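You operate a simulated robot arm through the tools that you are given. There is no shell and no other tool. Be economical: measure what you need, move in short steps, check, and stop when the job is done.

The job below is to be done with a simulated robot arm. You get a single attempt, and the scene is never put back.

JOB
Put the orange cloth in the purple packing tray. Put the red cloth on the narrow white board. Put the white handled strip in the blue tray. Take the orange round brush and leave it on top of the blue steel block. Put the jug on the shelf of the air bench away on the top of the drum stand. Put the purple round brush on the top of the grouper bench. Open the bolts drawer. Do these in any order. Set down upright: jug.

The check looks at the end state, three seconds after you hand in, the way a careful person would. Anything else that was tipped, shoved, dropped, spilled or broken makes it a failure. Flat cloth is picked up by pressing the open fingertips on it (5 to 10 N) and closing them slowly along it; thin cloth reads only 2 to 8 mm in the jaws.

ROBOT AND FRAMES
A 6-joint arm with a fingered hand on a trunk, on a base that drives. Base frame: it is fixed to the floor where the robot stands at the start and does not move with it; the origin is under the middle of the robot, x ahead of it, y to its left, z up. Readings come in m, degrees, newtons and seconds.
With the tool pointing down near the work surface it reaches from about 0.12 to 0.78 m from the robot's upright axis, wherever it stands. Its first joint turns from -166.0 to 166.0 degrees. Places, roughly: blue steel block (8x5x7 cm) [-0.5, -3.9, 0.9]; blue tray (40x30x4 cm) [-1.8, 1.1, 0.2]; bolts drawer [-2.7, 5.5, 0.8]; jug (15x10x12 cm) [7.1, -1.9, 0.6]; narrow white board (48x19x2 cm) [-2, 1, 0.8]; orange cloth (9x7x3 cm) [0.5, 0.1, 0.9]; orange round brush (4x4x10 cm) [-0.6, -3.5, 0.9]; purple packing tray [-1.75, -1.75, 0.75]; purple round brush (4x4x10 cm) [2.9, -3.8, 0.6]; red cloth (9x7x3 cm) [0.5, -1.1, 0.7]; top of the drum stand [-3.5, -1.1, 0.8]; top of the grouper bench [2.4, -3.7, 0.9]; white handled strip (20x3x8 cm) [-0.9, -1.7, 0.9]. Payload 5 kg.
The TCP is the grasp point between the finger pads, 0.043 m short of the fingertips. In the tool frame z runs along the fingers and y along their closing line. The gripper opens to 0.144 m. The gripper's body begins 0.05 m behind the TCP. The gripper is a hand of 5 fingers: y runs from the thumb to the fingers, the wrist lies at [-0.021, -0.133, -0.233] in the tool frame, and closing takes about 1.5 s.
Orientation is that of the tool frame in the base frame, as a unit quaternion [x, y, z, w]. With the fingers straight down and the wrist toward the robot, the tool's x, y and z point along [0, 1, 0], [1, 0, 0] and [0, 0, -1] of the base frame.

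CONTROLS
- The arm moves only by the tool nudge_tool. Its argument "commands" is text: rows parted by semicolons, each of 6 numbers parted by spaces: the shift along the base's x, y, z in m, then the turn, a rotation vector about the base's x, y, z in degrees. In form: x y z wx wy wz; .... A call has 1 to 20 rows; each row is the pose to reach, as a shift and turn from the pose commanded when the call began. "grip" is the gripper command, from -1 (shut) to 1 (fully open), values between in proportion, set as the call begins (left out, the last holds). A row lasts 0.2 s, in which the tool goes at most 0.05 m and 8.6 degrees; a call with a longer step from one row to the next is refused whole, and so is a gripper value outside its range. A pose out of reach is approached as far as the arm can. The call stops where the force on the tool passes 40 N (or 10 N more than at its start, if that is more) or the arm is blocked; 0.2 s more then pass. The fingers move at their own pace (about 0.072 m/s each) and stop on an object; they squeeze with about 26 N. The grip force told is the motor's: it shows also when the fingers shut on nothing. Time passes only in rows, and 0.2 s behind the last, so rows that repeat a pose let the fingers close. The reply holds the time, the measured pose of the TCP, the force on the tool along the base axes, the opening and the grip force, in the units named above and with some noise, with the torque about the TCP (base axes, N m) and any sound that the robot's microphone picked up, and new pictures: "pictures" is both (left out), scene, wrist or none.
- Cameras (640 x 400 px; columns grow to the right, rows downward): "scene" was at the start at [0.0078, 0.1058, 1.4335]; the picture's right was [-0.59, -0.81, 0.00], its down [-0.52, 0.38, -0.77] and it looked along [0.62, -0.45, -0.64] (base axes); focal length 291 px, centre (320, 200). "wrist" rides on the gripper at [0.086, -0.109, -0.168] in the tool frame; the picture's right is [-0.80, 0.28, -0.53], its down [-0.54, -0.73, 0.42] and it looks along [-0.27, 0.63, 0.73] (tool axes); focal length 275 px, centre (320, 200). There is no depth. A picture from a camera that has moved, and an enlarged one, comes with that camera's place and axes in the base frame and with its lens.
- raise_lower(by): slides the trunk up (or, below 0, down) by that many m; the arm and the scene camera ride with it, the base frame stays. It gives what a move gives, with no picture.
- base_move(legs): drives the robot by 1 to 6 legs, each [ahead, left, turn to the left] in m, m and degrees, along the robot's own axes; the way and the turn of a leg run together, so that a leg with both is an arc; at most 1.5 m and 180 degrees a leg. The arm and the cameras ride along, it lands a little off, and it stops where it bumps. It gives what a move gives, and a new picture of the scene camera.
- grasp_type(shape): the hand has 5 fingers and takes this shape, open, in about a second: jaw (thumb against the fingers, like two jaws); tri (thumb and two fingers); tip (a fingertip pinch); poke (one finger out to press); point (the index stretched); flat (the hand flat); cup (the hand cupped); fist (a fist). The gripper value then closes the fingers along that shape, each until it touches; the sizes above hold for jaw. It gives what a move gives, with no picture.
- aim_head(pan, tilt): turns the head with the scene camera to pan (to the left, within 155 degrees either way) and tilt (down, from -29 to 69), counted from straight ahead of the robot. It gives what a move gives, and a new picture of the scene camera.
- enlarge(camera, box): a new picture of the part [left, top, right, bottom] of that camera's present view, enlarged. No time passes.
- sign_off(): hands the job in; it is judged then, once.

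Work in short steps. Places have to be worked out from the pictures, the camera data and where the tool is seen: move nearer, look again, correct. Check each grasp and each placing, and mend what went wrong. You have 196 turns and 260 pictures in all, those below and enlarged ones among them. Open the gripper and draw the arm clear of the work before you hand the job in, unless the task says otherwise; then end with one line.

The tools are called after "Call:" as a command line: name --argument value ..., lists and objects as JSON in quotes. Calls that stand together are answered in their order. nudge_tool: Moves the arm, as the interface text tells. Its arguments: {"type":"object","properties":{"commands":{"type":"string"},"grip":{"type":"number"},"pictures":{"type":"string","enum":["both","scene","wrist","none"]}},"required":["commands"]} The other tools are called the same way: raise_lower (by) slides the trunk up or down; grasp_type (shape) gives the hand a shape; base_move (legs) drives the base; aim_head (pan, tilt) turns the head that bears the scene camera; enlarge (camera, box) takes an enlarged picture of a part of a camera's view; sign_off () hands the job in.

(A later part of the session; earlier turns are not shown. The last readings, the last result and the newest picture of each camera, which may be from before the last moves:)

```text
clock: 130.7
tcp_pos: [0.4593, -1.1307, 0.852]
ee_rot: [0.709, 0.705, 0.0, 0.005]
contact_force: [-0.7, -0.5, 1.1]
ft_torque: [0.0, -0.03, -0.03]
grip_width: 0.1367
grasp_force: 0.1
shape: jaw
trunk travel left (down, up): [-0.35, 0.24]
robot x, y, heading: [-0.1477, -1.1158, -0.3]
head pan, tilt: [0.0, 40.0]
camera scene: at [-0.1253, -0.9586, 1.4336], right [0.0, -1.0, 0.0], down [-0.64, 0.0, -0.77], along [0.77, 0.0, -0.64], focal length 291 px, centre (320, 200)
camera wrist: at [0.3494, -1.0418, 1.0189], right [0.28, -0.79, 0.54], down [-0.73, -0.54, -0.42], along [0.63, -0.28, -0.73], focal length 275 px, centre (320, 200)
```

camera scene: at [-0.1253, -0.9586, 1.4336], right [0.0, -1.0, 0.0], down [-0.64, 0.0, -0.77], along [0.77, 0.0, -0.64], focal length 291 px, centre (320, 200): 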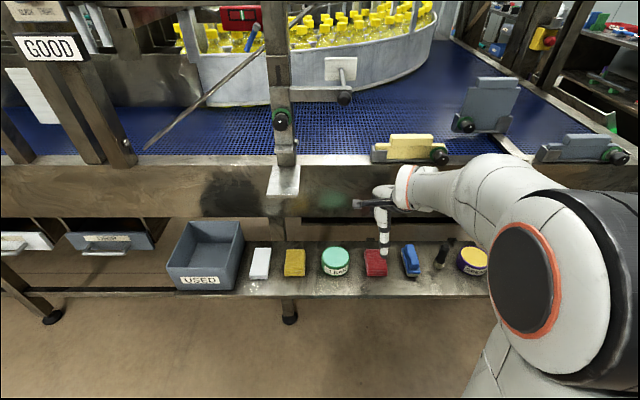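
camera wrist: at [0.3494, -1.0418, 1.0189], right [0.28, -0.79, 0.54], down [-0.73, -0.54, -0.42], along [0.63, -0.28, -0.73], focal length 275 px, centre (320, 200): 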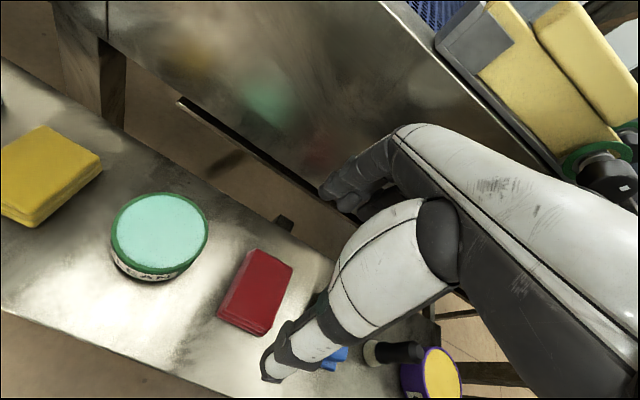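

Cloth top centre triangulates to [0.45, -1.126, 0.72]. I centre on it and descend, expecting the shelf near z 0.69.

Call:
nudge_tool --commands "-0.006 0.005 -0.03 0 0 0;-0.006 0.005 -0.06 0 0 0;-0.006 0.005 -0.08 0 0 0;-0.006 0.005 -0.095 0 0 0;-0.006 0.005 -0.105 0 0 0"

Call:
enlarge --camera "scene" --box '[300, 170, 480, 300]'

```text
clock: 131.9
tcp_pos: [0.4536, -1.1246, 0.7453]
ee_rot: [0.709, 0.705, -0.002, 0.004]
contact_force: [-0.6, 0.2, -0.3]
ft_torque: [-0.05, 0.01, -0.01]
grip_width: 0.1368
grasp_force: 0.0
shape: jaw
trunk travel left (down, up): [-0.35, 0.24]
robot x, y, heading: [-0.1549, -1.1119, -0.0]
head pan, tilt: [0.0, 40.0]
camera scene: at [-0.1251, -0.9586, 1.4335], right [0.0, -1.0, 0.0], down [-0.64, 0.0, -0.77], along [0.77, 0.0, -0.64], focal length 291 px, centre (320, 200)
camera wrist: at [0.3438, -1.0355, 0.912], right [0.28, -0.79, 0.54], down [-0.73, -0.54, -0.42], along [0.63, -0.28, -0.73], focal length 275 px, centre (320, 200)
```

scene: 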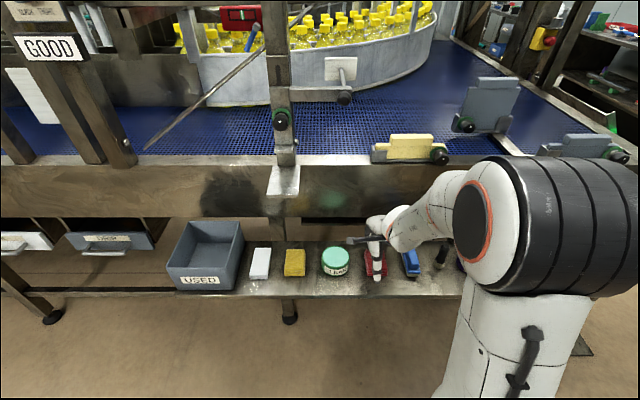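
wrist: 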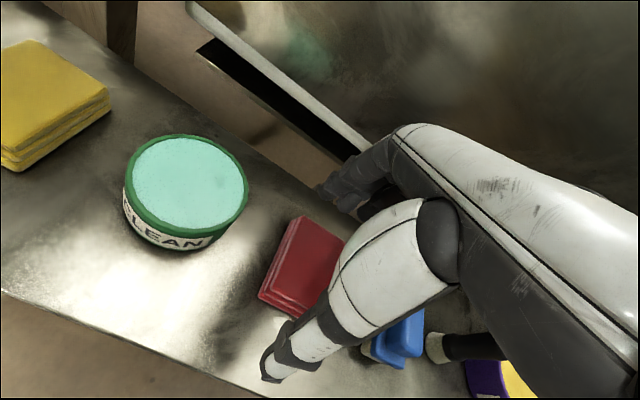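

```text
3.08 times, centred on (390, 235) of scene
camera zoom: at [-0.1251, -0.9586, 1.4335], right [0.0, -1.0, 0.0], down [-0.64, 0.0, -0.77], along [0.77, 0.0, -0.64], focal length 896 px, centre (105, 92)
```

zoom: 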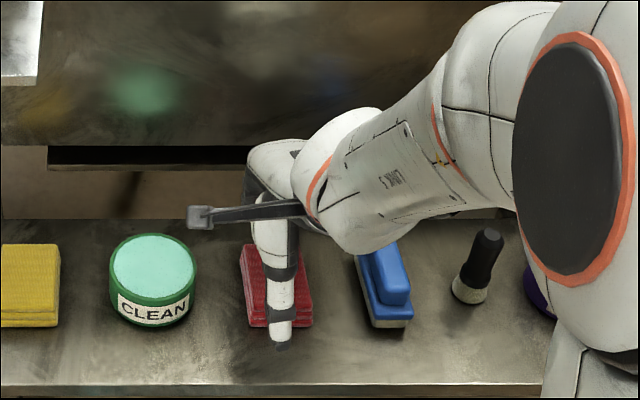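

Thumb in front, fingers behind; no contact yet. I go slightly lower to feel the shelf.

Call:
nudge_tool --commands "0 0 -0.006 0 0 0;0 0 -0.012 0 0 0;0 0 -0.018 0 0 0;0 0 -0.024 0 0 0" --pictures "none"

```text
clock: 132.9
tcp_pos: [0.4532, -1.1232, 0.7271]
ee_rot: [0.708, 0.706, -0.001, 0.002]
contact_force: [0.3, -0.2, 0.2]
ft_torque: [0.02, -0.01, 0.0]
grip_width: 0.1368
grasp_force: 0.2
shape: jaw
out of reach, approached as far as the arm can: row 3, 4
trunk travel left (down, up): [-0.35, 0.24]
robot x, y, heading: [-0.1469, -1.1115, -0.1]
head pan, tilt: [0.0, 40.0]
```

Arm is at its low limit, so I raise the hand 5 cm, lower the trunk 8 cm, and then descend with force feedback.

Call:
nudge_tool --commands "0 0 0.05 0 0 0;0 0 0.08 0 0 0" --pictures "none"

Call:
raise_lower --by -0.08

Call:
nudge_tool --commands "0 0 -0.006 0 0 0;0 0 -0.012 0 0 0;0 0 -0.018 0 0 0;0 0 -0.024 0 0 0;0 0 -0.03 0 0 0" --pictures "none"

```text
clock: 133.7
tcp_pos: [0.4686, -1.087, 0.8259]
ee_rot: [0.745, 0.657, 0.102, -0.058]
contact_force: [-0.6, 0.3, 0.3]
ft_torque: [-0.04, -0.03, 0.0]
grip_width: 0.1369
grasp_force: 0.0
shape: jaw
out of reach, approached as far as the arm can: row 1
trunk travel left (down, up): [-0.35, 0.24]
robot x, y, heading: [-0.1464, -1.1113, 0.0]
head pan, tilt: [0.0, 40.0]
stopped in row 2: the arm was blocked; the commanded pose is now the measured one
```

```text
clock: 134.8
tcp_pos: [0.4687, -1.0877, 0.7457]
ee_rot: [0.745, 0.656, 0.102, -0.059]
contact_force: [-0.1, -0.5, 0.2]
ft_torque: [0.01, -0.04, 0.0]
grip_width: 0.137
grasp_force: 0.2
shape: jaw
trunk travel left (down, up): [-0.27, 0.32]
robot x, y, heading: [-0.1467, -1.116, -0.3]
head pan, tilt: [0.0, 40.0]
```

```text
clock: 136.0
tcp_pos: [0.4691, -1.086, 0.7159]
ee_rot: [0.745, 0.657, 0.102, -0.06]
contact_force: [-0.2, 0.2, 0.1]
ft_torque: [-0.02, 0.01, 0.02]
grip_width: 0.1367
grasp_force: 0.1
shape: jaw
trunk travel left (down, up): [-0.27, 0.32]
robot x, y, heading: [-0.143, -1.1173, -0.2]
head pan, tilt: [0.0, 40.0]
```

The lift was disturbed (arm blocked, hand tilted and 4 cm off). I look before doing more.

Call:
nudge_tool --commands "0 0 0.005 0 0 0"

Call:
enlarge --camera "scene" --box '[300, 150, 480, 280]'

```text
clock: 136.4
tcp_pos: [0.4683, -1.086, 0.7204]
ee_rot: [0.745, 0.657, 0.102, -0.059]
contact_force: [-0.3, 0.4, 1.0]
ft_torque: [0.02, -0.02, 0.0]
grip_width: 0.1369
grasp_force: 0.0
shape: jaw
trunk travel left (down, up): [-0.27, 0.32]
robot x, y, heading: [-0.149, -1.1153, -0.2]
head pan, tilt: [0.0, 40.0]
camera scene: at [-0.1252, -0.9586, 1.3535], right [0.0, -1.0, 0.0], down [-0.64, 0.0, -0.77], along [0.77, 0.0, -0.64], focal length 291 px, centre (320, 200)
camera wrist: at [0.358, -1.026, 0.8994], right [0.15, -0.93, 0.35], down [-0.75, -0.34, -0.57], along [0.64, -0.18, -0.74], focal length 275 px, centre (320, 200)
```

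scene: 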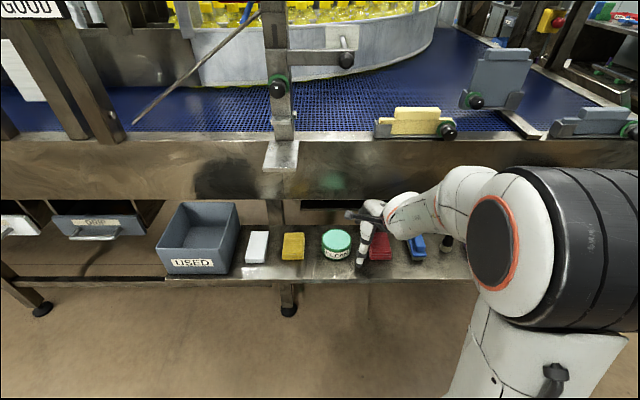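
wrist: 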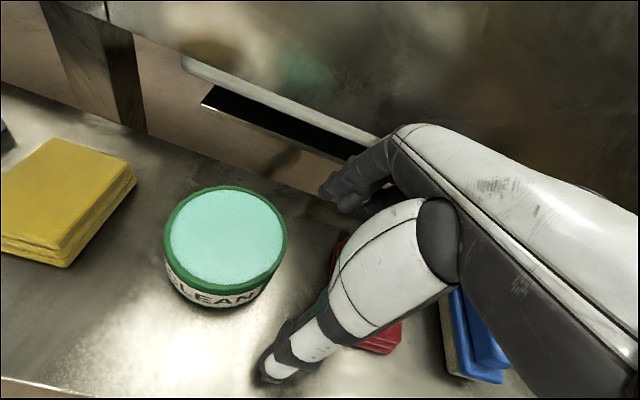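

```text
3.08 times, centred on (390, 215) of scene
camera zoom: at [-0.1252, -0.9586, 1.3535], right [0.0, -1.0, 0.0], down [-0.64, 0.0, -0.77], along [0.77, 0.0, -0.64], focal length 896 px, centre (105, 154)
```

zoom: 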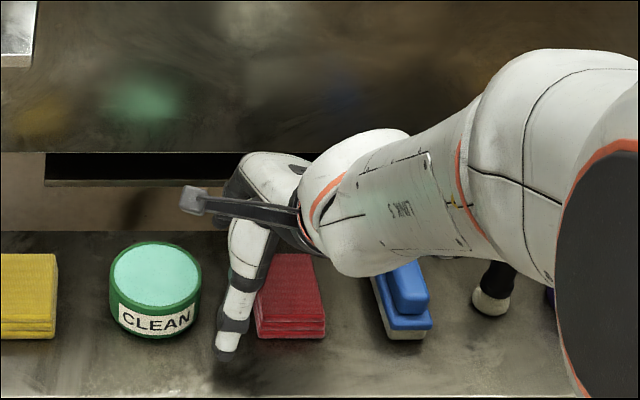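

Nothing was displaced. I rise straight, then undo the tilt and recentre over the cloth.

Call:
nudge_tool --commands "0 0 0.03 0 0 0;0 0 0.06 0 0 0;0 0 0.09 0 0 0;-0.005 -0.02 0.1 -6 1.7 3.5;-0.01 -0.039 0.1 -13 3.5 7.1;-0.016 -0.039 0.1 -13 3.5 7.1"

```text
clock: 137.8
tcp_pos: [0.4551, -1.1244, 0.8216]
ee_rot: [0.707, 0.707, 0.0, 0.0]
contact_force: [1.2, 0.0, 0.3]
ft_torque: [0.0, 0.01, -0.04]
grip_width: 0.1368
grasp_force: 0.1
shape: jaw
trunk travel left (down, up): [-0.27, 0.32]
robot x, y, heading: [-0.1499, -1.1147, -0.0]
head pan, tilt: [0.0, 40.0]
camera scene: at [-0.1251, -0.9586, 1.3535], right [0.0, -1.0, 0.0], down [-0.64, 0.0, -0.77], along [0.77, 0.0, -0.64], focal length 291 px, centre (320, 200)
camera wrist: at [0.3441, -1.0381, 0.9902], right [0.28, -0.8, 0.53], down [-0.73, -0.54, -0.42], along [0.63, -0.27, -0.73], focal length 275 px, centre (320, 200)
```

scene: 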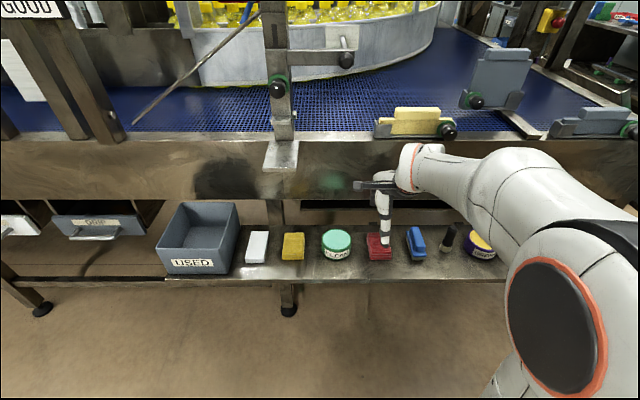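
wrist: 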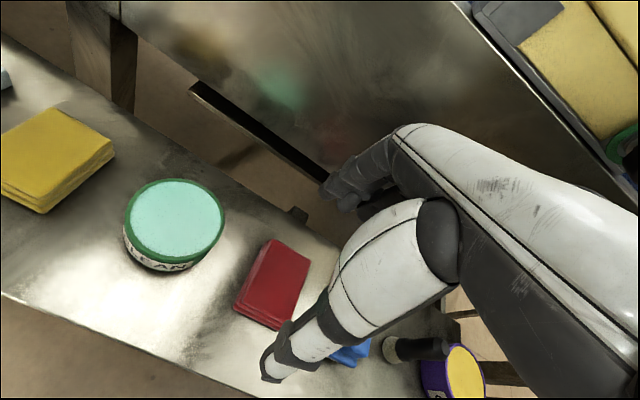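

Refined: cloth top [0.46, -1.134, 0.69], shelf ~0.66. I descend again with the trunk now lower.

Call:
nudge_tool --commands "0.005 -0.008 -0.04 0 0 0;0.005 -0.008 -0.07 0 0 0;0.005 -0.008 -0.09 0 0 0;0.005 -0.008 -0.1 0 0 0;0.005 -0.008 -0.106 0 0 0;0.005 -0.008 -0.112 0 0 0;0.005 -0.008 -0.118 0 0 0"

Call:
enlarge --camera "scene" --box '[300, 150, 480, 280]'

```text
clock: 139.4
tcp_pos: [0.4578, -1.1335, 0.7035]
ee_rot: [0.707, 0.707, 0.001, 0.0]
contact_force: [-0.8, -0.7, 1.7]
ft_torque: [-0.03, -0.18, -0.02]
grip_width: 0.1367
grasp_force: 0.2
shape: jaw
trunk travel left (down, up): [-0.27, 0.32]
robot x, y, heading: [-0.1492, -1.1139, -0.3]
head pan, tilt: [0.0, 40.0]
camera scene: at [-0.1255, -0.9587, 1.3536], right [0.0, -1.0, 0.0], down [-0.64, 0.0, -0.77], along [0.77, 0.0, -0.64], focal length 291 px, centre (320, 200)
camera wrist: at [0.3483, -1.0473, 0.8722], right [0.28, -0.8, 0.53], down [-0.73, -0.54, -0.42], along [0.63, -0.27, -0.73], focal length 275 px, centre (320, 200)
```

scene: 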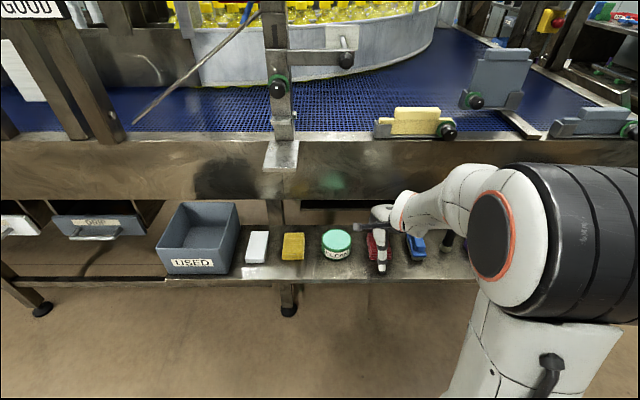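
wrist: 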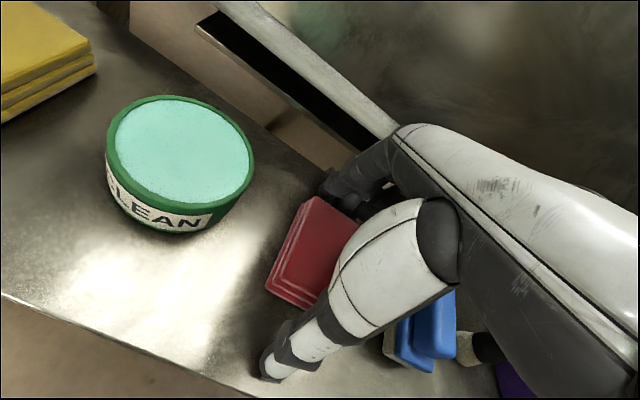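

```text
3.08 times, centred on (390, 215) of scene
camera zoom: at [-0.1255, -0.9587, 1.3536], right [0.0, -1.0, 0.0], down [-0.64, 0.0, -0.77], along [0.77, 0.0, -0.64], focal length 896 px, centre (105, 154)
```

zoom: 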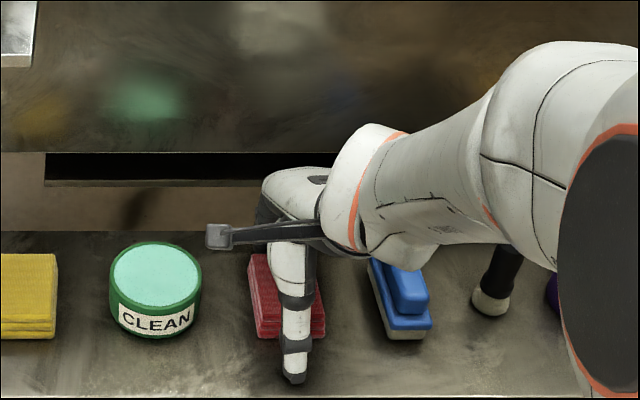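

Light touch at 0.7035. I ease up 1 cm and close.

Call:
nudge_tool --commands "0 0 0.01 0 0 0;0 0 0.01 0 0 0;0 0 0.012 0 0 0;0 0 0.014 0 0 0;0 0 0.014 0 0 0;0 0 0.014 0 0 0;0 0 0.014 0 0 0;0 0 0.014 0 0 0" --grip -1 --pictures "wrist"

```text
clock: 141.2
tcp_pos: [0.4582, -1.1329, 0.7177]
ee_rot: [0.707, 0.707, 0.001, 0.0]
contact_force: [-1.1, -0.2, -0.7]
ft_torque: [0.02, 0.01, 0.0]
grip_width: 0.087
grasp_force: 26.0
shape: jaw
trunk travel left (down, up): [-0.27, 0.32]
robot x, y, heading: [-0.1497, -1.1139, -0.2]
head pan, tilt: [0.0, 40.0]
camera wrist: at [0.3489, -1.0473, 0.8861], right [0.28, -0.8, 0.53], down [-0.73, -0.54, -0.42], along [0.63, -0.27, -0.73], focal length 275 px, centre (320, 200)
```

wrist: 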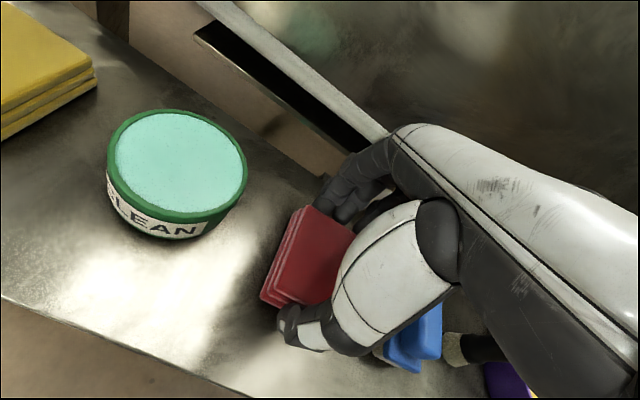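

Gripped at 0.087. I lift straight up and check the neighbours.

Call:
nudge_tool --commands "0 0 0.02 0 0 0;0 0 0.05 0 0 0;-0.02 0 0.09 0 0 0;-0.05 0 0.13 0 0 0;-0.09 0 0.16 0 0 0;-0.12 0 0.2 0 0 0" --pictures "scene"

```text
clock: 142.6
tcp_pos: [0.3393, -1.1327, 0.9157]
ee_rot: [0.707, 0.707, 0.0, -0.001]
contact_force: [0.3, 0.1, -1.3]
ft_torque: [0.07, 0.03, 0.03]
grip_width: 0.087
grasp_force: 25.7
shape: jaw
trunk travel left (down, up): [-0.27, 0.32]
robot x, y, heading: [-0.1514, -1.1135, -0.1]
head pan, tilt: [0.0, 40.0]
camera scene: at [-0.1249, -0.9587, 1.3535], right [0.0, -1.0, 0.0], down [-0.64, 0.0, -0.77], along [0.77, 0.0, -0.64], focal length 291 px, centre (320, 200)
```

scene: 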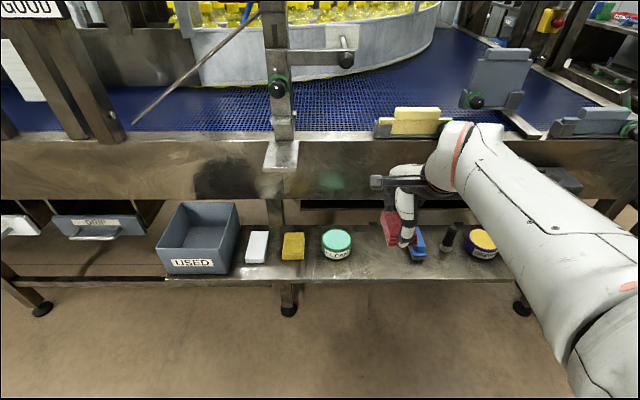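

Red cloth held, neighbours undisturbed. I raise the trunk and drive to the trolley facing the white boards.

Call:
raise_lower --by 0.12

Call:
base_move --legs '[[-0.8, 0.5, 0], [0, 0, 90], [0.6, 1.05, 0], [0.3, 0, 0]]'

```text
clock: 144.1
tcp_pos: [0.3391, -1.1327, 1.0362]
ee_rot: [0.707, 0.707, 0.0, -0.001]
contact_force: [0.1, 0.2, -1.0]
ft_torque: [0.0, 0.03, 0.01]
grip_width: 0.087
grasp_force: 26.0
shape: jaw
trunk travel left (down, up): [-0.39, 0.2]
robot x, y, heading: [-0.1474, -1.1164, 0.0]
head pan, tilt: [0.0, 40.0]
```

```text
clock: 160.3
tcp_pos: [-1.9731, 0.7888, 1.0373]
ee_rot: [0.007, 1.0, 0.001, -0.001]
contact_force: [0.3, 0.4, 0.5]
ft_torque: [0.06, 0.04, -0.01]
grip_width: 0.0868
grasp_force: 26.2
shape: jaw
trunk travel left (down, up): [-0.39, 0.2]
robot x, y, heading: [-1.9981, 0.299, 89.1]
head pan, tilt: [0.0, 40.0]
camera scene: at [-2.1538, 0.3276, 1.4735], right [1.0, -0.02, 0.0], down [-0.01, -0.64, -0.77], along [0.01, 0.77, -0.64], focal length 291 px, centre (320, 200)
```

scene: 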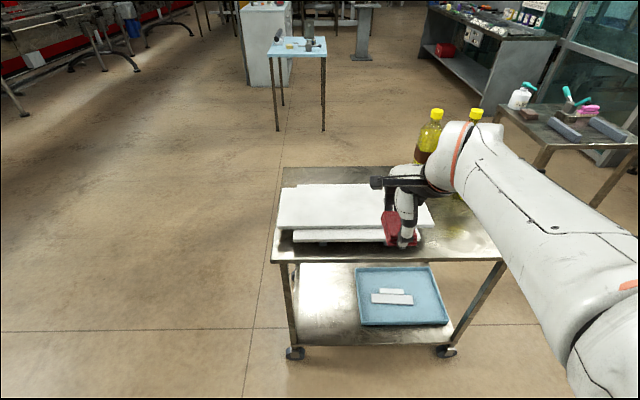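

Call:
enlarge --camera "scene" --box '[260, 160, 460, 280]'

```text
3.20 times, centred on (360, 220) of scene
camera zoom: at [-2.1538, 0.3276, 1.4735], right [1.0, -0.02, 0.0], down [-0.01, -0.64, -0.77], along [0.01, 0.77, -0.64], focal length 932 px, centre (192, 136)
```

zoom: 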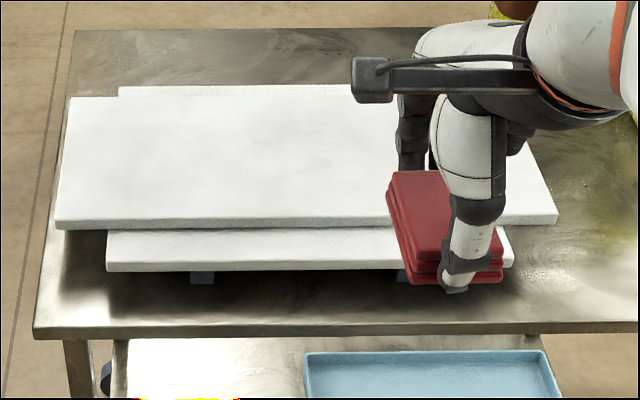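

The upper board is the narrow one: x −2.286..−1.80, y 0.97..1.16, top z≈0.838. I drive ahead 0.12 and bring the cloth over its centre.

Call:
base_move --legs '[[0.12, 0, 1]]'

Call:
nudge_tool --commands "-0.02 0.03 0 0 0 0;-0.04 0.06 0 0 0 0;-0.05 0.1 0 0 0 0;-0.055 0.14 0 0 0 0;-0.06 0.155 -0.03 0 0 0;-0.06 0.155 -0.07 0 0 0"

```text
clock: 161.5
tcp_pos: [-1.9816, 0.9097, 1.0359]
ee_rot: [-0.003, 1.0, -0.001, -0.001]
contact_force: [0.2, -0.1, -0.6]
ft_torque: [-0.03, -0.03, -0.03]
grip_width: 0.0871
grasp_force: 25.9
shape: jaw
trunk travel left (down, up): [-0.39, 0.2]
robot x, y, heading: [-1.9964, 0.4241, 90.2]
head pan, tilt: [0.0, 40.0]
camera scene: at [-2.1536, 0.4464, 1.4735], right [1.0, 0.0, 0.0], down [0.0, -0.64, -0.77], along [0.0, 0.77, -0.64], focal length 291 px, centre (320, 200)
```

scene: 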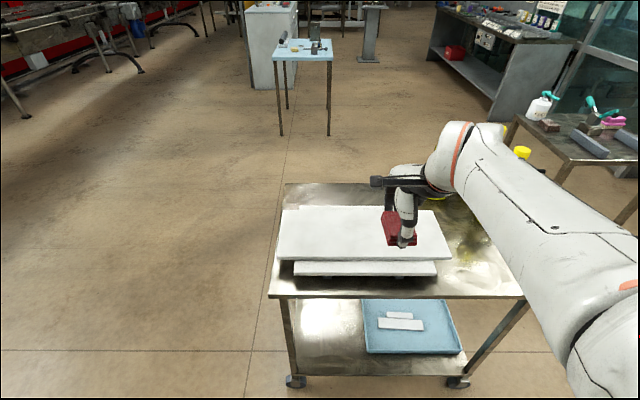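

```text
clock: 162.9
tcp_pos: [-2.0413, 1.0657, 0.9646]
ee_rot: [-0.002, 1.0, 0.0, -0.001]
contact_force: [-0.5, -0.4, -0.3]
ft_torque: [-0.01, -0.02, -0.03]
grip_width: 0.0866
grasp_force: 25.9
shape: jaw
trunk travel left (down, up): [-0.39, 0.2]
robot x, y, heading: [-2.0019, 0.4251, 90.1]
head pan, tilt: [0.0, 40.0]
camera scene: at [-2.1537, 0.4466, 1.4735], right [1.0, 0.0, 0.0], down [0.0, -0.64, -0.77], along [0.0, 0.77, -0.64], focal length 291 px, centre (320, 200)
camera wrist: at [-2.1266, 0.9576, 1.1329], right [0.8, 0.29, 0.53], down [0.54, -0.72, -0.42], along [0.26, 0.63, -0.73], focal length 275 px, centre (320, 200)
```

scene: 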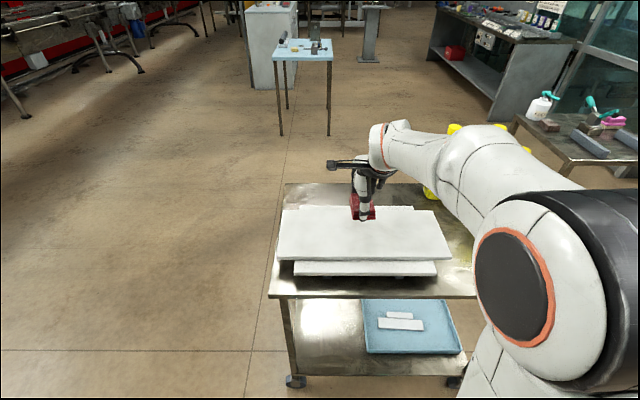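
wrist: 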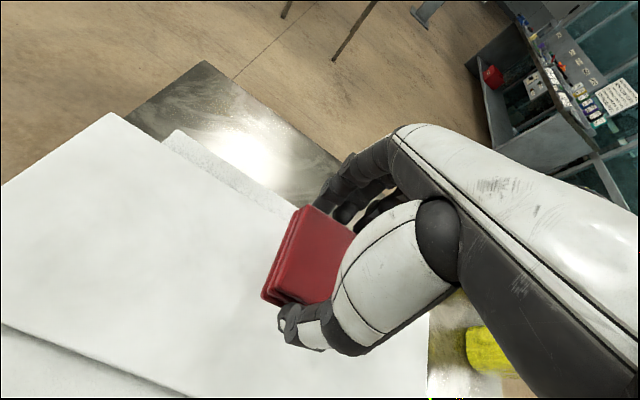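

Projection confirms it is centred on the upper board. I lower to contact.

Call:
nudge_tool --commands "0 -0.003 -0.03 0 0 0;0 -0.003 -0.05 0 0 0;0 -0.003 -0.06 0 0 0;0 -0.003 -0.067 0 0 0;0 -0.003 -0.074 0 0 0;0 -0.003 -0.081 0 0 0" --pictures "none"

```text
clock: 164.5
tcp_pos: [-2.0422, 1.0643, 0.8906]
ee_rot: [-0.002, 1.0, 0.008, -0.002]
contact_force: [-0.3, -2.4, 13.2]
ft_torque: [-0.27, 0.09, -0.01]
grip_width: 0.086
grasp_force: 25.6
shape: jaw
trunk travel left (down, up): [-0.39, 0.2]
robot x, y, heading: [-1.9975, 0.4228, 90.4]
head pan, tilt: [0.0, 40.0]
stopped in row 6: the force on the tool passed its limit (the readings are from after the stop); the commanded pose is now the measured one
```

Contact at 0.89. I release and lift away.

Call:
nudge_tool --commands "0 0 0.003 0 0 0;0 0 0.003 0 0 0;0 0 0.003 0 0 0;0 0 0.003 0 0 0;0 0 0.02 0 0 0;0 0 0.05 0 0 0;0 0 0.09 0 0 0;0 -0.02 0.13 0 0 0;0 -0.06 0.15 0 0 0" --grip 1 --pictures "scene"

```text
clock: 166.5
tcp_pos: [-2.0397, 1.0038, 1.0388]
ee_rot: [-0.002, 1.0, 0.005, -0.001]
contact_force: [-0.2, -0.3, -0.5]
ft_torque: [-0.04, 0.02, 0.01]
grip_width: 0.1442
grasp_force: 0.0
shape: jaw
trunk travel left (down, up): [-0.39, 0.2]
robot x, y, heading: [-1.9975, 0.4229, 90.3]
head pan, tilt: [0.0, 40.0]
camera scene: at [-2.1535, 0.4462, 1.4735], right [1.0, 0.0, 0.0], down [0.0, -0.64, -0.77], along [0.0, 0.77, -0.64], focal length 291 px, centre (320, 200)
```

scene: 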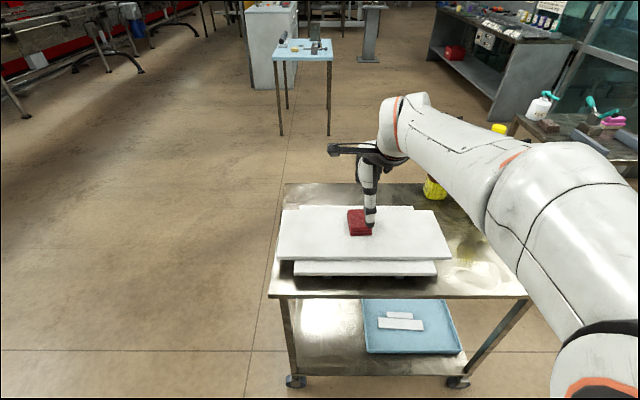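

Red cloth is on the narrow board. Next the bolts drawer: I retract and drive around the trolley's left side, then look.

Call:
nudge_tool --commands "0 -0.04 0.03 0 0 0;0.02 -0.08 0.04 0 0 0;0.03 -0.1 0.04 0 0 0" --pictures "none"

Call:
base_move --legs '[[-0.4, 0, 0], [0, 1.1, 0], [1.5, 0, 0], [0.8, 0, 0]]'

Call:
aim_head --pan 0 --tilt 20

```text
clock: 167.3
tcp_pos: [-2.0097, 0.9042, 1.079]
ee_rot: [-0.002, 1.0, 0.005, -0.002]
contact_force: [0.2, 0.6, 0.2]
ft_torque: [0.02, 0.03, -0.01]
grip_width: 0.1436
grasp_force: 0.0
shape: jaw
trunk travel left (down, up): [-0.39, 0.2]
robot x, y, heading: [-1.996, 0.4207, 90.3]
head pan, tilt: [0.0, 40.0]
```

```text
clock: 186.0
tcp_pos: [-3.1117, 2.8118, 1.0776]
ee_rot: [0.0, 1.0, 0.004, -0.001]
contact_force: [0.5, -0.7, 0.5]
ft_torque: [0.02, 0.02, -0.02]
grip_width: 0.144
grasp_force: 0.1
shape: jaw
trunk travel left (down, up): [-0.39, 0.2]
robot x, y, heading: [-3.1004, 2.3303, 89.9]
head pan, tilt: [0.0, 40.0]
camera scene: at [-3.2563, 2.3552, 1.4735], right [1.0, 0.0, 0.0], down [0.0, -0.64, -0.77], along [0.0, 0.77, -0.64], focal length 291 px, centre (320, 200)
```

scene: 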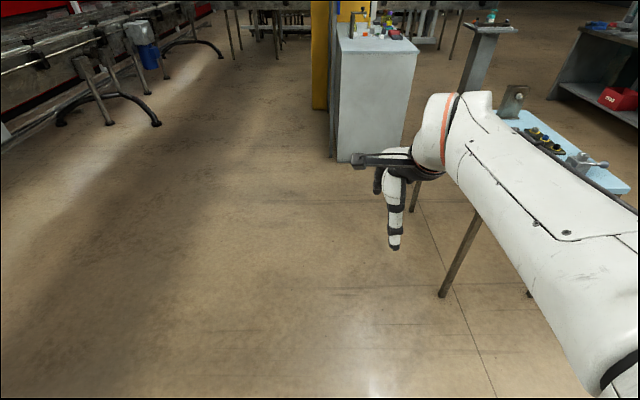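

```text
clock: 186.8
tcp_pos: [-3.1113, 2.8124, 1.0776]
ee_rot: [0.0, 1.0, 0.004, -0.001]
contact_force: [-1.2, 0.2, -0.4]
ft_torque: [0.0, 0.0, -0.01]
grip_width: 0.1441
grasp_force: 0.1
shape: jaw
trunk travel left (down, up): [-0.39, 0.2]
robot x, y, heading: [-3.0974, 2.3272, 89.8]
head pan, tilt: [0.0, 20.0]
camera scene: at [-3.2563, 2.3633, 1.5048], right [1.0, 0.0, 0.0], down [0.0, -0.34, -0.94], along [0.0, 0.94, -0.34], focal length 291 px, centre (320, 200)
```

scene: 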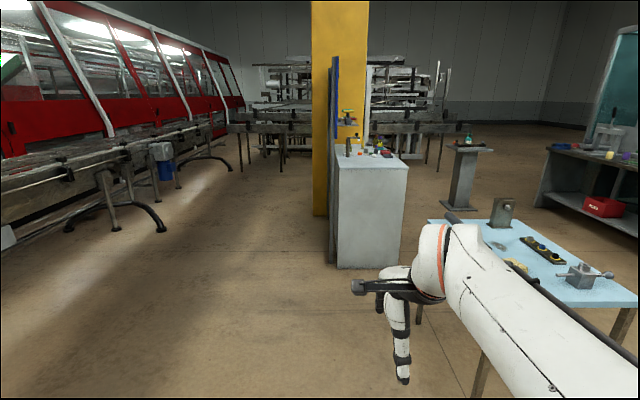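

The cabinet stands at x −3.1..−2.5, y 4.7+, with its open face toward +x. I go around the blue table to approach it from the +x side.

Call:
base_move --legs '[[0, -1.5, 0], [0, -0.5, 0], [0, 0, 90], [0, -1.5, 0]]'

Call:
aim_head --pan -30 --tilt 25

```text
clock: 196.7
tcp_pos: [-1.13, 2.8236, 1.0779]
ee_rot: [0.031, 1.0, 0.005, -0.001]
contact_force: [-0.5, -0.1, 0.0]
ft_torque: [-0.03, 0.01, 0.0]
grip_width: 0.1438
grasp_force: 0.0
shape: jaw
trunk travel left (down, up): [-0.39, 0.2]
robot x, y, heading: [-1.1472, 2.3432, 86.5]
head pan, tilt: [0.0, 20.0]
stopped in leg 2: the robot was blocked; the commanded pose is now the measured one
camera scene: at [-1.3015, 2.384, 1.5049], right [1.0, -0.06, 0.0], down [-0.02, -0.34, -0.94], along [0.06, 0.94, -0.34], focal length 291 px, centre (320, 200)
```

scene: 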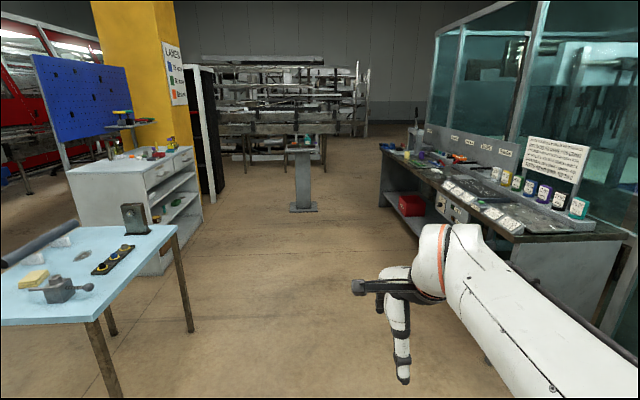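

```text
clock: 197.7
tcp_pos: [-1.1298, 2.8242, 1.0792]
ee_rot: [0.031, 0.999, 0.005, -0.001]
contact_force: [0.0, -0.2, -0.1]
ft_torque: [0.03, 0.04, 0.0]
grip_width: 0.1439
grasp_force: 0.0
shape: jaw
trunk travel left (down, up): [-0.39, 0.2]
robot x, y, heading: [-1.1493, 2.3414, 86.4]
head pan, tilt: [-30.0, 25.0]
camera scene: at [-1.2564, 2.3679, 1.4968], right [0.83, -0.55, 0.0], down [-0.23, -0.35, -0.91], along [0.5, 0.76, -0.42], focal length 291 px, centre (320, 200)
```

scene: 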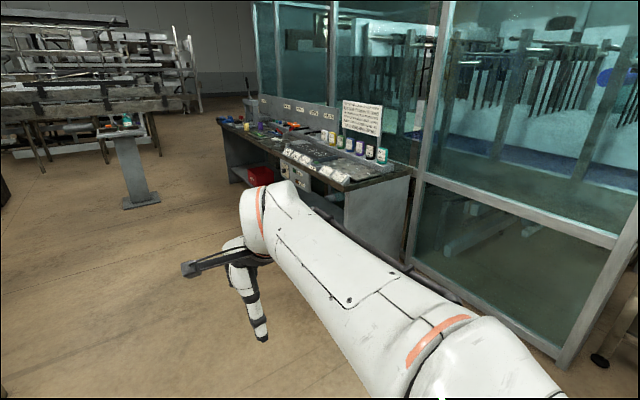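

The base was blocked on its right. I look there to see what was touched.

Call:
aim_head --pan -110 --tilt 40

```text
clock: 199.2
tcp_pos: [-1.1287, 2.8237, 1.0777]
ee_rot: [0.032, 0.999, 0.004, -0.001]
contact_force: [0.8, 0.5, -0.2]
ft_torque: [0.0, -0.02, -0.01]
grip_width: 0.1436
grasp_force: 0.0
shape: jaw
trunk travel left (down, up): [-0.39, 0.2]
robot x, y, heading: [-1.1519, 2.3418, 86.2]
head pan, tilt: [-110.0, 40.0]
camera scene: at [-1.2294, 2.2571, 1.4735], right [-0.4, -0.92, 0.0], down [-0.59, 0.26, -0.77], along [0.7, -0.31, -0.64], focal length 291 px, centre (320, 200)
```

scene: 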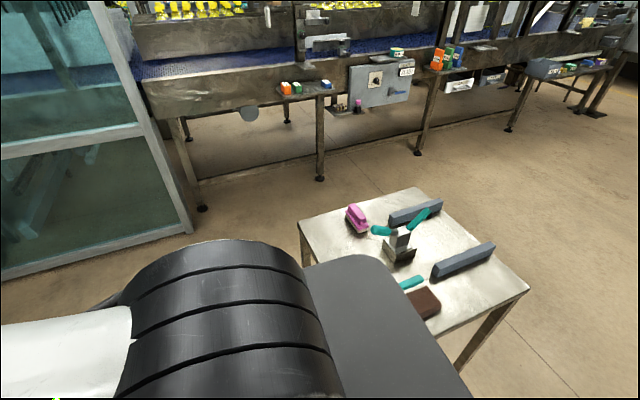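

I likely nudged the small table. I move left away and look again.

Call:
base_move --legs '[[0.1, 0.35, 3.5]]'

Call:
aim_head --pan -120 --tilt 35

```text
clock: 201.5
tcp_pos: [-1.5059, 2.9341, 1.0793]
ee_rot: [0.002, 1.0, 0.004, -0.001]
contact_force: [0.2, -0.1, -0.1]
ft_torque: [0.01, 0.01, 0.0]
grip_width: 0.1439
grasp_force: 0.0
shape: jaw
trunk travel left (down, up): [-0.39, 0.2]
robot x, y, heading: [-1.4932, 2.4515, 89.6]
head pan, tilt: [-110.0, 40.0]
camera scene: at [-1.5723, 2.3629, 1.4735], right [-0.35, -0.94, 0.0], down [-0.6, 0.22, -0.77], along [0.72, -0.26, -0.64], focal length 291 px, centre (320, 200)
```

scene: 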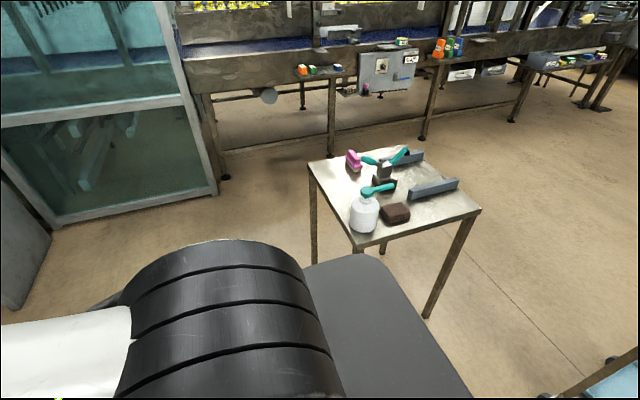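

```text
clock: 202.3
tcp_pos: [-1.5062, 2.9341, 1.0788]
ee_rot: [0.002, 1.0, 0.005, -0.001]
contact_force: [0.3, 0.6, -0.3]
ft_torque: [0.03, -0.01, 0.0]
grip_width: 0.144
grasp_force: 0.0
shape: jaw
trunk travel left (down, up): [-0.39, 0.2]
robot x, y, heading: [-1.4969, 2.4486, 90.1]
head pan, tilt: [-120.0, 35.0]
camera scene: at [-1.576, 2.348, 1.481], right [-0.5, -0.86, 0.0], down [-0.5, 0.29, -0.82], along [0.71, -0.41, -0.57], focal length 291 px, centre (320, 200)
```

scene: 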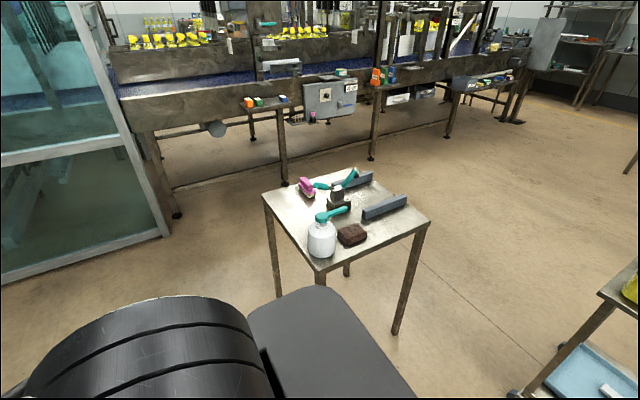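

Everything on that table still stands. I continue north with more clearance, then turn to face the cabinet.

Call:
base_move --legs '[[0.5, 0, 0], [1.2, -0.25, 0], [0.7, 0, 0], [0, 0, 90]]'

Call:
aim_head --pan 0 --tilt 35

```text
clock: 218.2
tcp_pos: [-1.7022, 4.856, 1.0782]
ee_rot: [-0.696, 0.718, 0.002, -0.004]
contact_force: [0.1, 0.3, -0.1]
ft_torque: [-0.02, -0.01, 0.0]
grip_width: 0.1439
grasp_force: 0.0
shape: jaw
trunk travel left (down, up): [-0.39, 0.2]
robot x, y, heading: [-1.2235, 4.8546, 178.6]
head pan, tilt: [-120.0, 35.0]
camera scene: at [-1.1194, 4.7722, 1.4811], right [0.85, -0.53, 0.0], down [-0.3, -0.49, -0.82], along [0.43, 0.7, -0.57], focal length 291 px, centre (320, 200)
```

scene: 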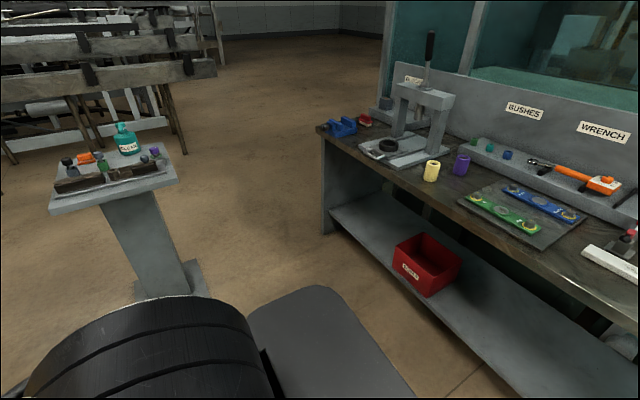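

```text
clock: 220.2
tcp_pos: [-1.7026, 4.8561, 1.0773]
ee_rot: [-0.697, 0.717, 0.003, -0.004]
contact_force: [0.3, 0.5, 0.0]
ft_torque: [0.02, 0.01, -0.02]
grip_width: 0.1439
grasp_force: 0.1
shape: jaw
trunk travel left (down, up): [-0.39, 0.2]
robot x, y, heading: [-1.2209, 4.8521, 178.1]
head pan, tilt: [0.0, 35.0]
camera scene: at [-1.2537, 4.6998, 1.4811], right [0.03, 1.0, 0.0], down [0.57, -0.02, -0.82], along [-0.82, 0.02, -0.57], focal length 291 px, centre (320, 200)
```

scene: 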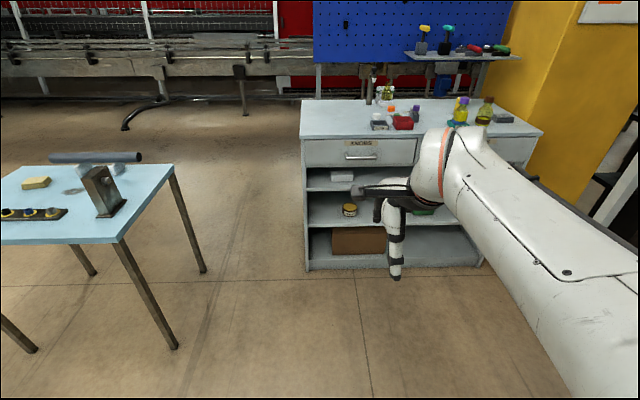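

The right-hand drawer is hidden behind the arm, probably BOLTS near y 5.45. I strafe right to line up and look.

Call:
base_move --legs '[[0, -0.75, 1.8]]'

Call:
enlarge --camera "scene" --box '[140, 60, 440, 260]'

```text
clock: 224.3
tcp_pos: [-1.6919, 5.5857, 1.0788]
ee_rot: [0.709, -0.706, -0.002, 0.004]
contact_force: [-0.2, 0.1, -1.1]
ft_torque: [0.02, -0.03, 0.02]
grip_width: 0.1439
grasp_force: 0.1
shape: jaw
trunk travel left (down, up): [-0.39, 0.2]
robot x, y, heading: [-1.209, 5.6011, -179.6]
head pan, tilt: [0.0, 35.0]
camera scene: at [-1.239, 5.4444, 1.4811], right [0.0, 1.0, 0.0], down [0.57, 0.0, -0.82], along [-0.82, 0.0, -0.57], focal length 291 px, centre (320, 200)
```

scene: 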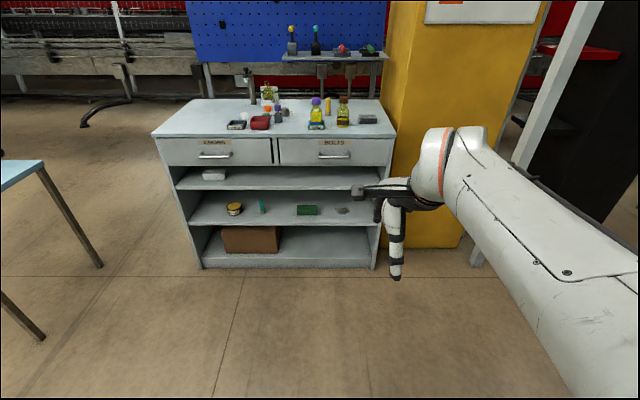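

```text
2.00 times, centred on (290, 160) of scene
camera zoom: at [-1.239, 5.4444, 1.4811], right [0.0, 1.0, 0.0], down [0.57, 0.0, -0.82], along [-0.82, 0.0, -0.57], focal length 582 px, centre (380, 280)
```

zoom: 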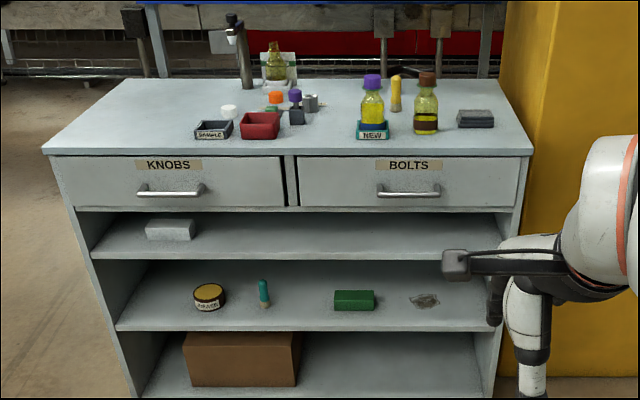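

The BOLTS handle bar is at about [-2.54, 5.51, 0.83]. I pitch the hand to point forward (thumb below, fingers above) to pinch the bar.

Call:
nudge_tool --commands "-0.01 0 0 0 8.5 0;-0.02 0 0 0 17 0;-0.03 0 0 0 25.5 0;-0.04 0 0 0 34 0;-0.05 0 -0.01 0 42.5 0;-0.06 0 -0.02 0 51 0;-0.07 0 -0.03 0 59.5 0;-0.08 0 -0.04 0 68 0;-0.09 0 -0.05 0 76.5 0;-0.1 0 -0.06 0 85 0;-0.1 0 -0.07 0 90 0"

```text
clock: 226.7
tcp_pos: [-1.798, 5.5873, 1.0166]
ee_rot: [-0.498, 0.502, 0.499, -0.501]
contact_force: [1.0, -2.0, 0.8]
ft_torque: [0.08, -0.05, -0.23]
grip_width: 0.1441
grasp_force: 0.0
shape: jaw
out of reach, approached as far as the arm can: row 4, 5, 6, 7, 8, 9, 10, 11
trunk travel left (down, up): [-0.39, 0.2]
robot x, y, heading: [-1.211, 5.6002, -179.9]
head pan, tilt: [0.0, 35.0]
camera scene: at [-1.2385, 5.4432, 1.481], right [0.0, 1.0, 0.0], down [0.57, 0.0, -0.82], along [-0.82, 0.0, -0.57], focal length 291 px, centre (320, 200)
camera wrist: at [-1.6306, 5.5017, 0.9088], right [0.53, 0.8, 0.28], down [-0.42, 0.54, -0.73], along [-0.73, 0.27, 0.63], focal length 275 px, centre (320, 200)
```

scene: 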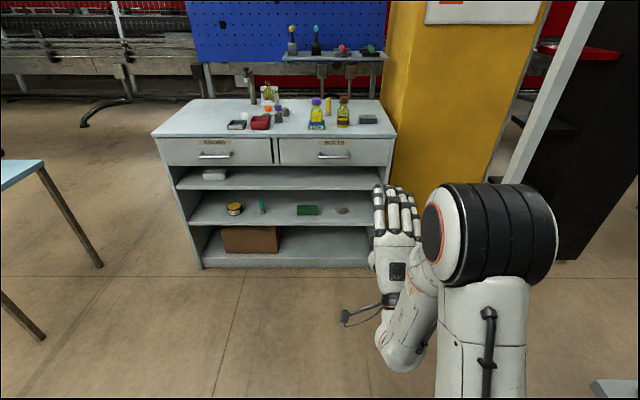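
wrist: 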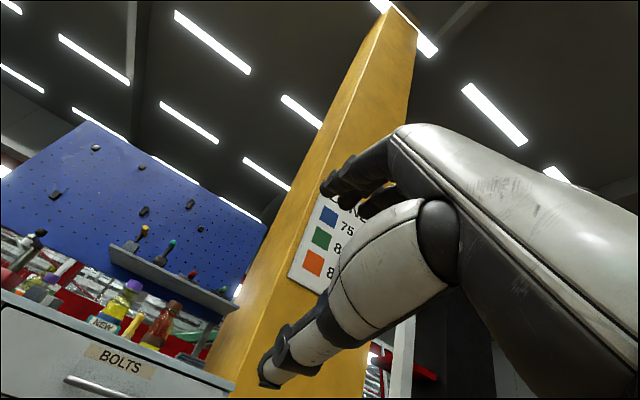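

Pose reached. Two views put the handle at [-2.53, 5.50, 0.848]. I lower the trunk 0.17 and drive toward it with the fingers partly closed.

Call:
raise_lower --by -0.168

Call:
base_move --legs '[[0.58, 0.087, 0]]'

Call:
nudge_tool --commands "0 0 0 0 0 0;0 0 0 0 0 0;0 0 0 0 0 0" --grip -0.1

Call:
enlarge --camera "scene" --box '[240, 180, 480, 330]'

```text
clock: 228.6
tcp_pos: [-1.7968, 5.5878, 0.8473]
ee_rot: [0.502, -0.496, -0.501, 0.501]
contact_force: [-0.6, 0.2, -1.2]
ft_torque: [0.02, -0.04, -0.02]
grip_width: 0.144
grasp_force: 0.0
shape: jaw
trunk travel left (down, up): [-0.222, 0.368]
robot x, y, heading: [-1.2078, 5.602, -179.9]
head pan, tilt: [0.0, 35.0]
```

```text
clock: 231.9
tcp_pos: [-2.3717, 5.5033, 0.8479]
ee_rot: [-0.5, 0.498, 0.502, -0.5]
contact_force: [1.3, 0.3, -0.4]
ft_torque: [-0.01, 0.02, -0.01]
grip_width: 0.1438
grasp_force: 0.1
shape: jaw
trunk travel left (down, up): [-0.222, 0.368]
robot x, y, heading: [-1.786, 5.5153, -179.7]
head pan, tilt: [0.0, 35.0]
camera scene: at [-1.8133, 5.3574, 1.3131], right [0.0, 1.0, 0.0], down [0.57, 0.0, -0.82], along [-0.82, 0.0, -0.57], focal length 291 px, centre (320, 200)
```

scene: 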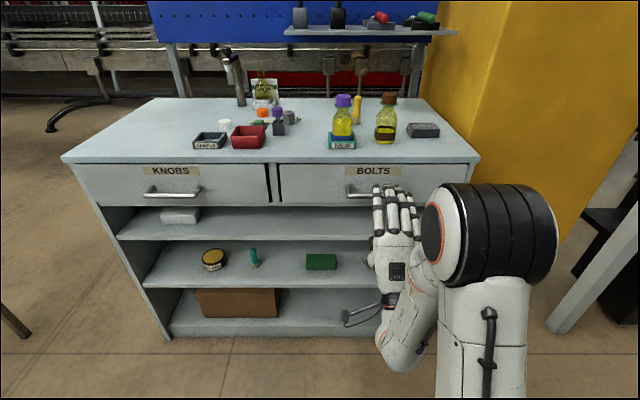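

```text
clock: 232.7
tcp_pos: [-2.3711, 5.5016, 0.8496]
ee_rot: [-0.499, 0.499, 0.503, -0.499]
contact_force: [0.8, 0.0, -0.5]
ft_torque: [0.04, -0.04, -0.01]
grip_width: 0.0653
grasp_force: 0.0
shape: jaw
trunk travel left (down, up): [-0.222, 0.368]
robot x, y, heading: [-1.7869, 5.5098, -179.8]
head pan, tilt: [0.0, 35.0]
camera scene: at [-1.8134, 5.3574, 1.3131], right [0.0, 1.0, 0.0], down [0.57, 0.0, -0.82], along [-0.82, 0.0, -0.57], focal length 291 px, centre (320, 200)
camera wrist: at [-2.2047, 5.4165, 0.7401], right [0.54, 0.79, 0.29], down [-0.42, 0.55, -0.72], along [-0.73, 0.27, 0.63], focal length 275 px, centre (320, 200)
```

scene: 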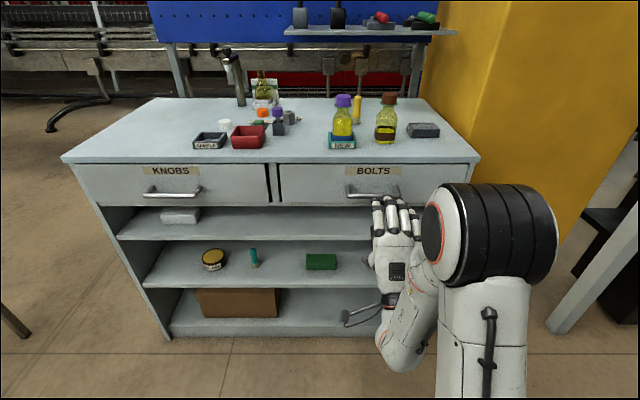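
wrist: 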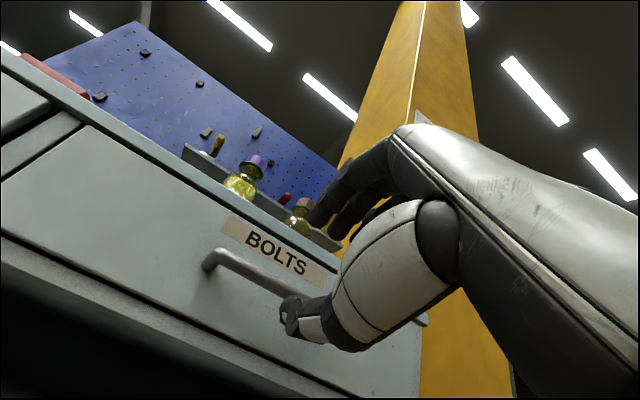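

```text
2.67 times, centred on (360, 255) of scene
camera zoom: at [-1.8134, 5.3574, 1.3131], right [0.0, 1.0, 0.0], down [0.57, 0.0, -0.82], along [-0.82, 0.0, -0.57], focal length 776 px, centre (213, 53)
```

zoom: 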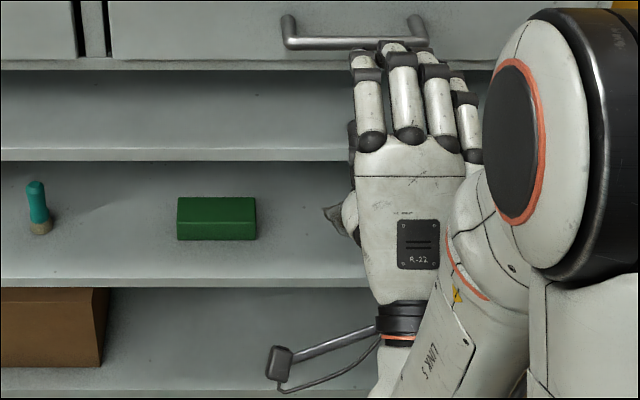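

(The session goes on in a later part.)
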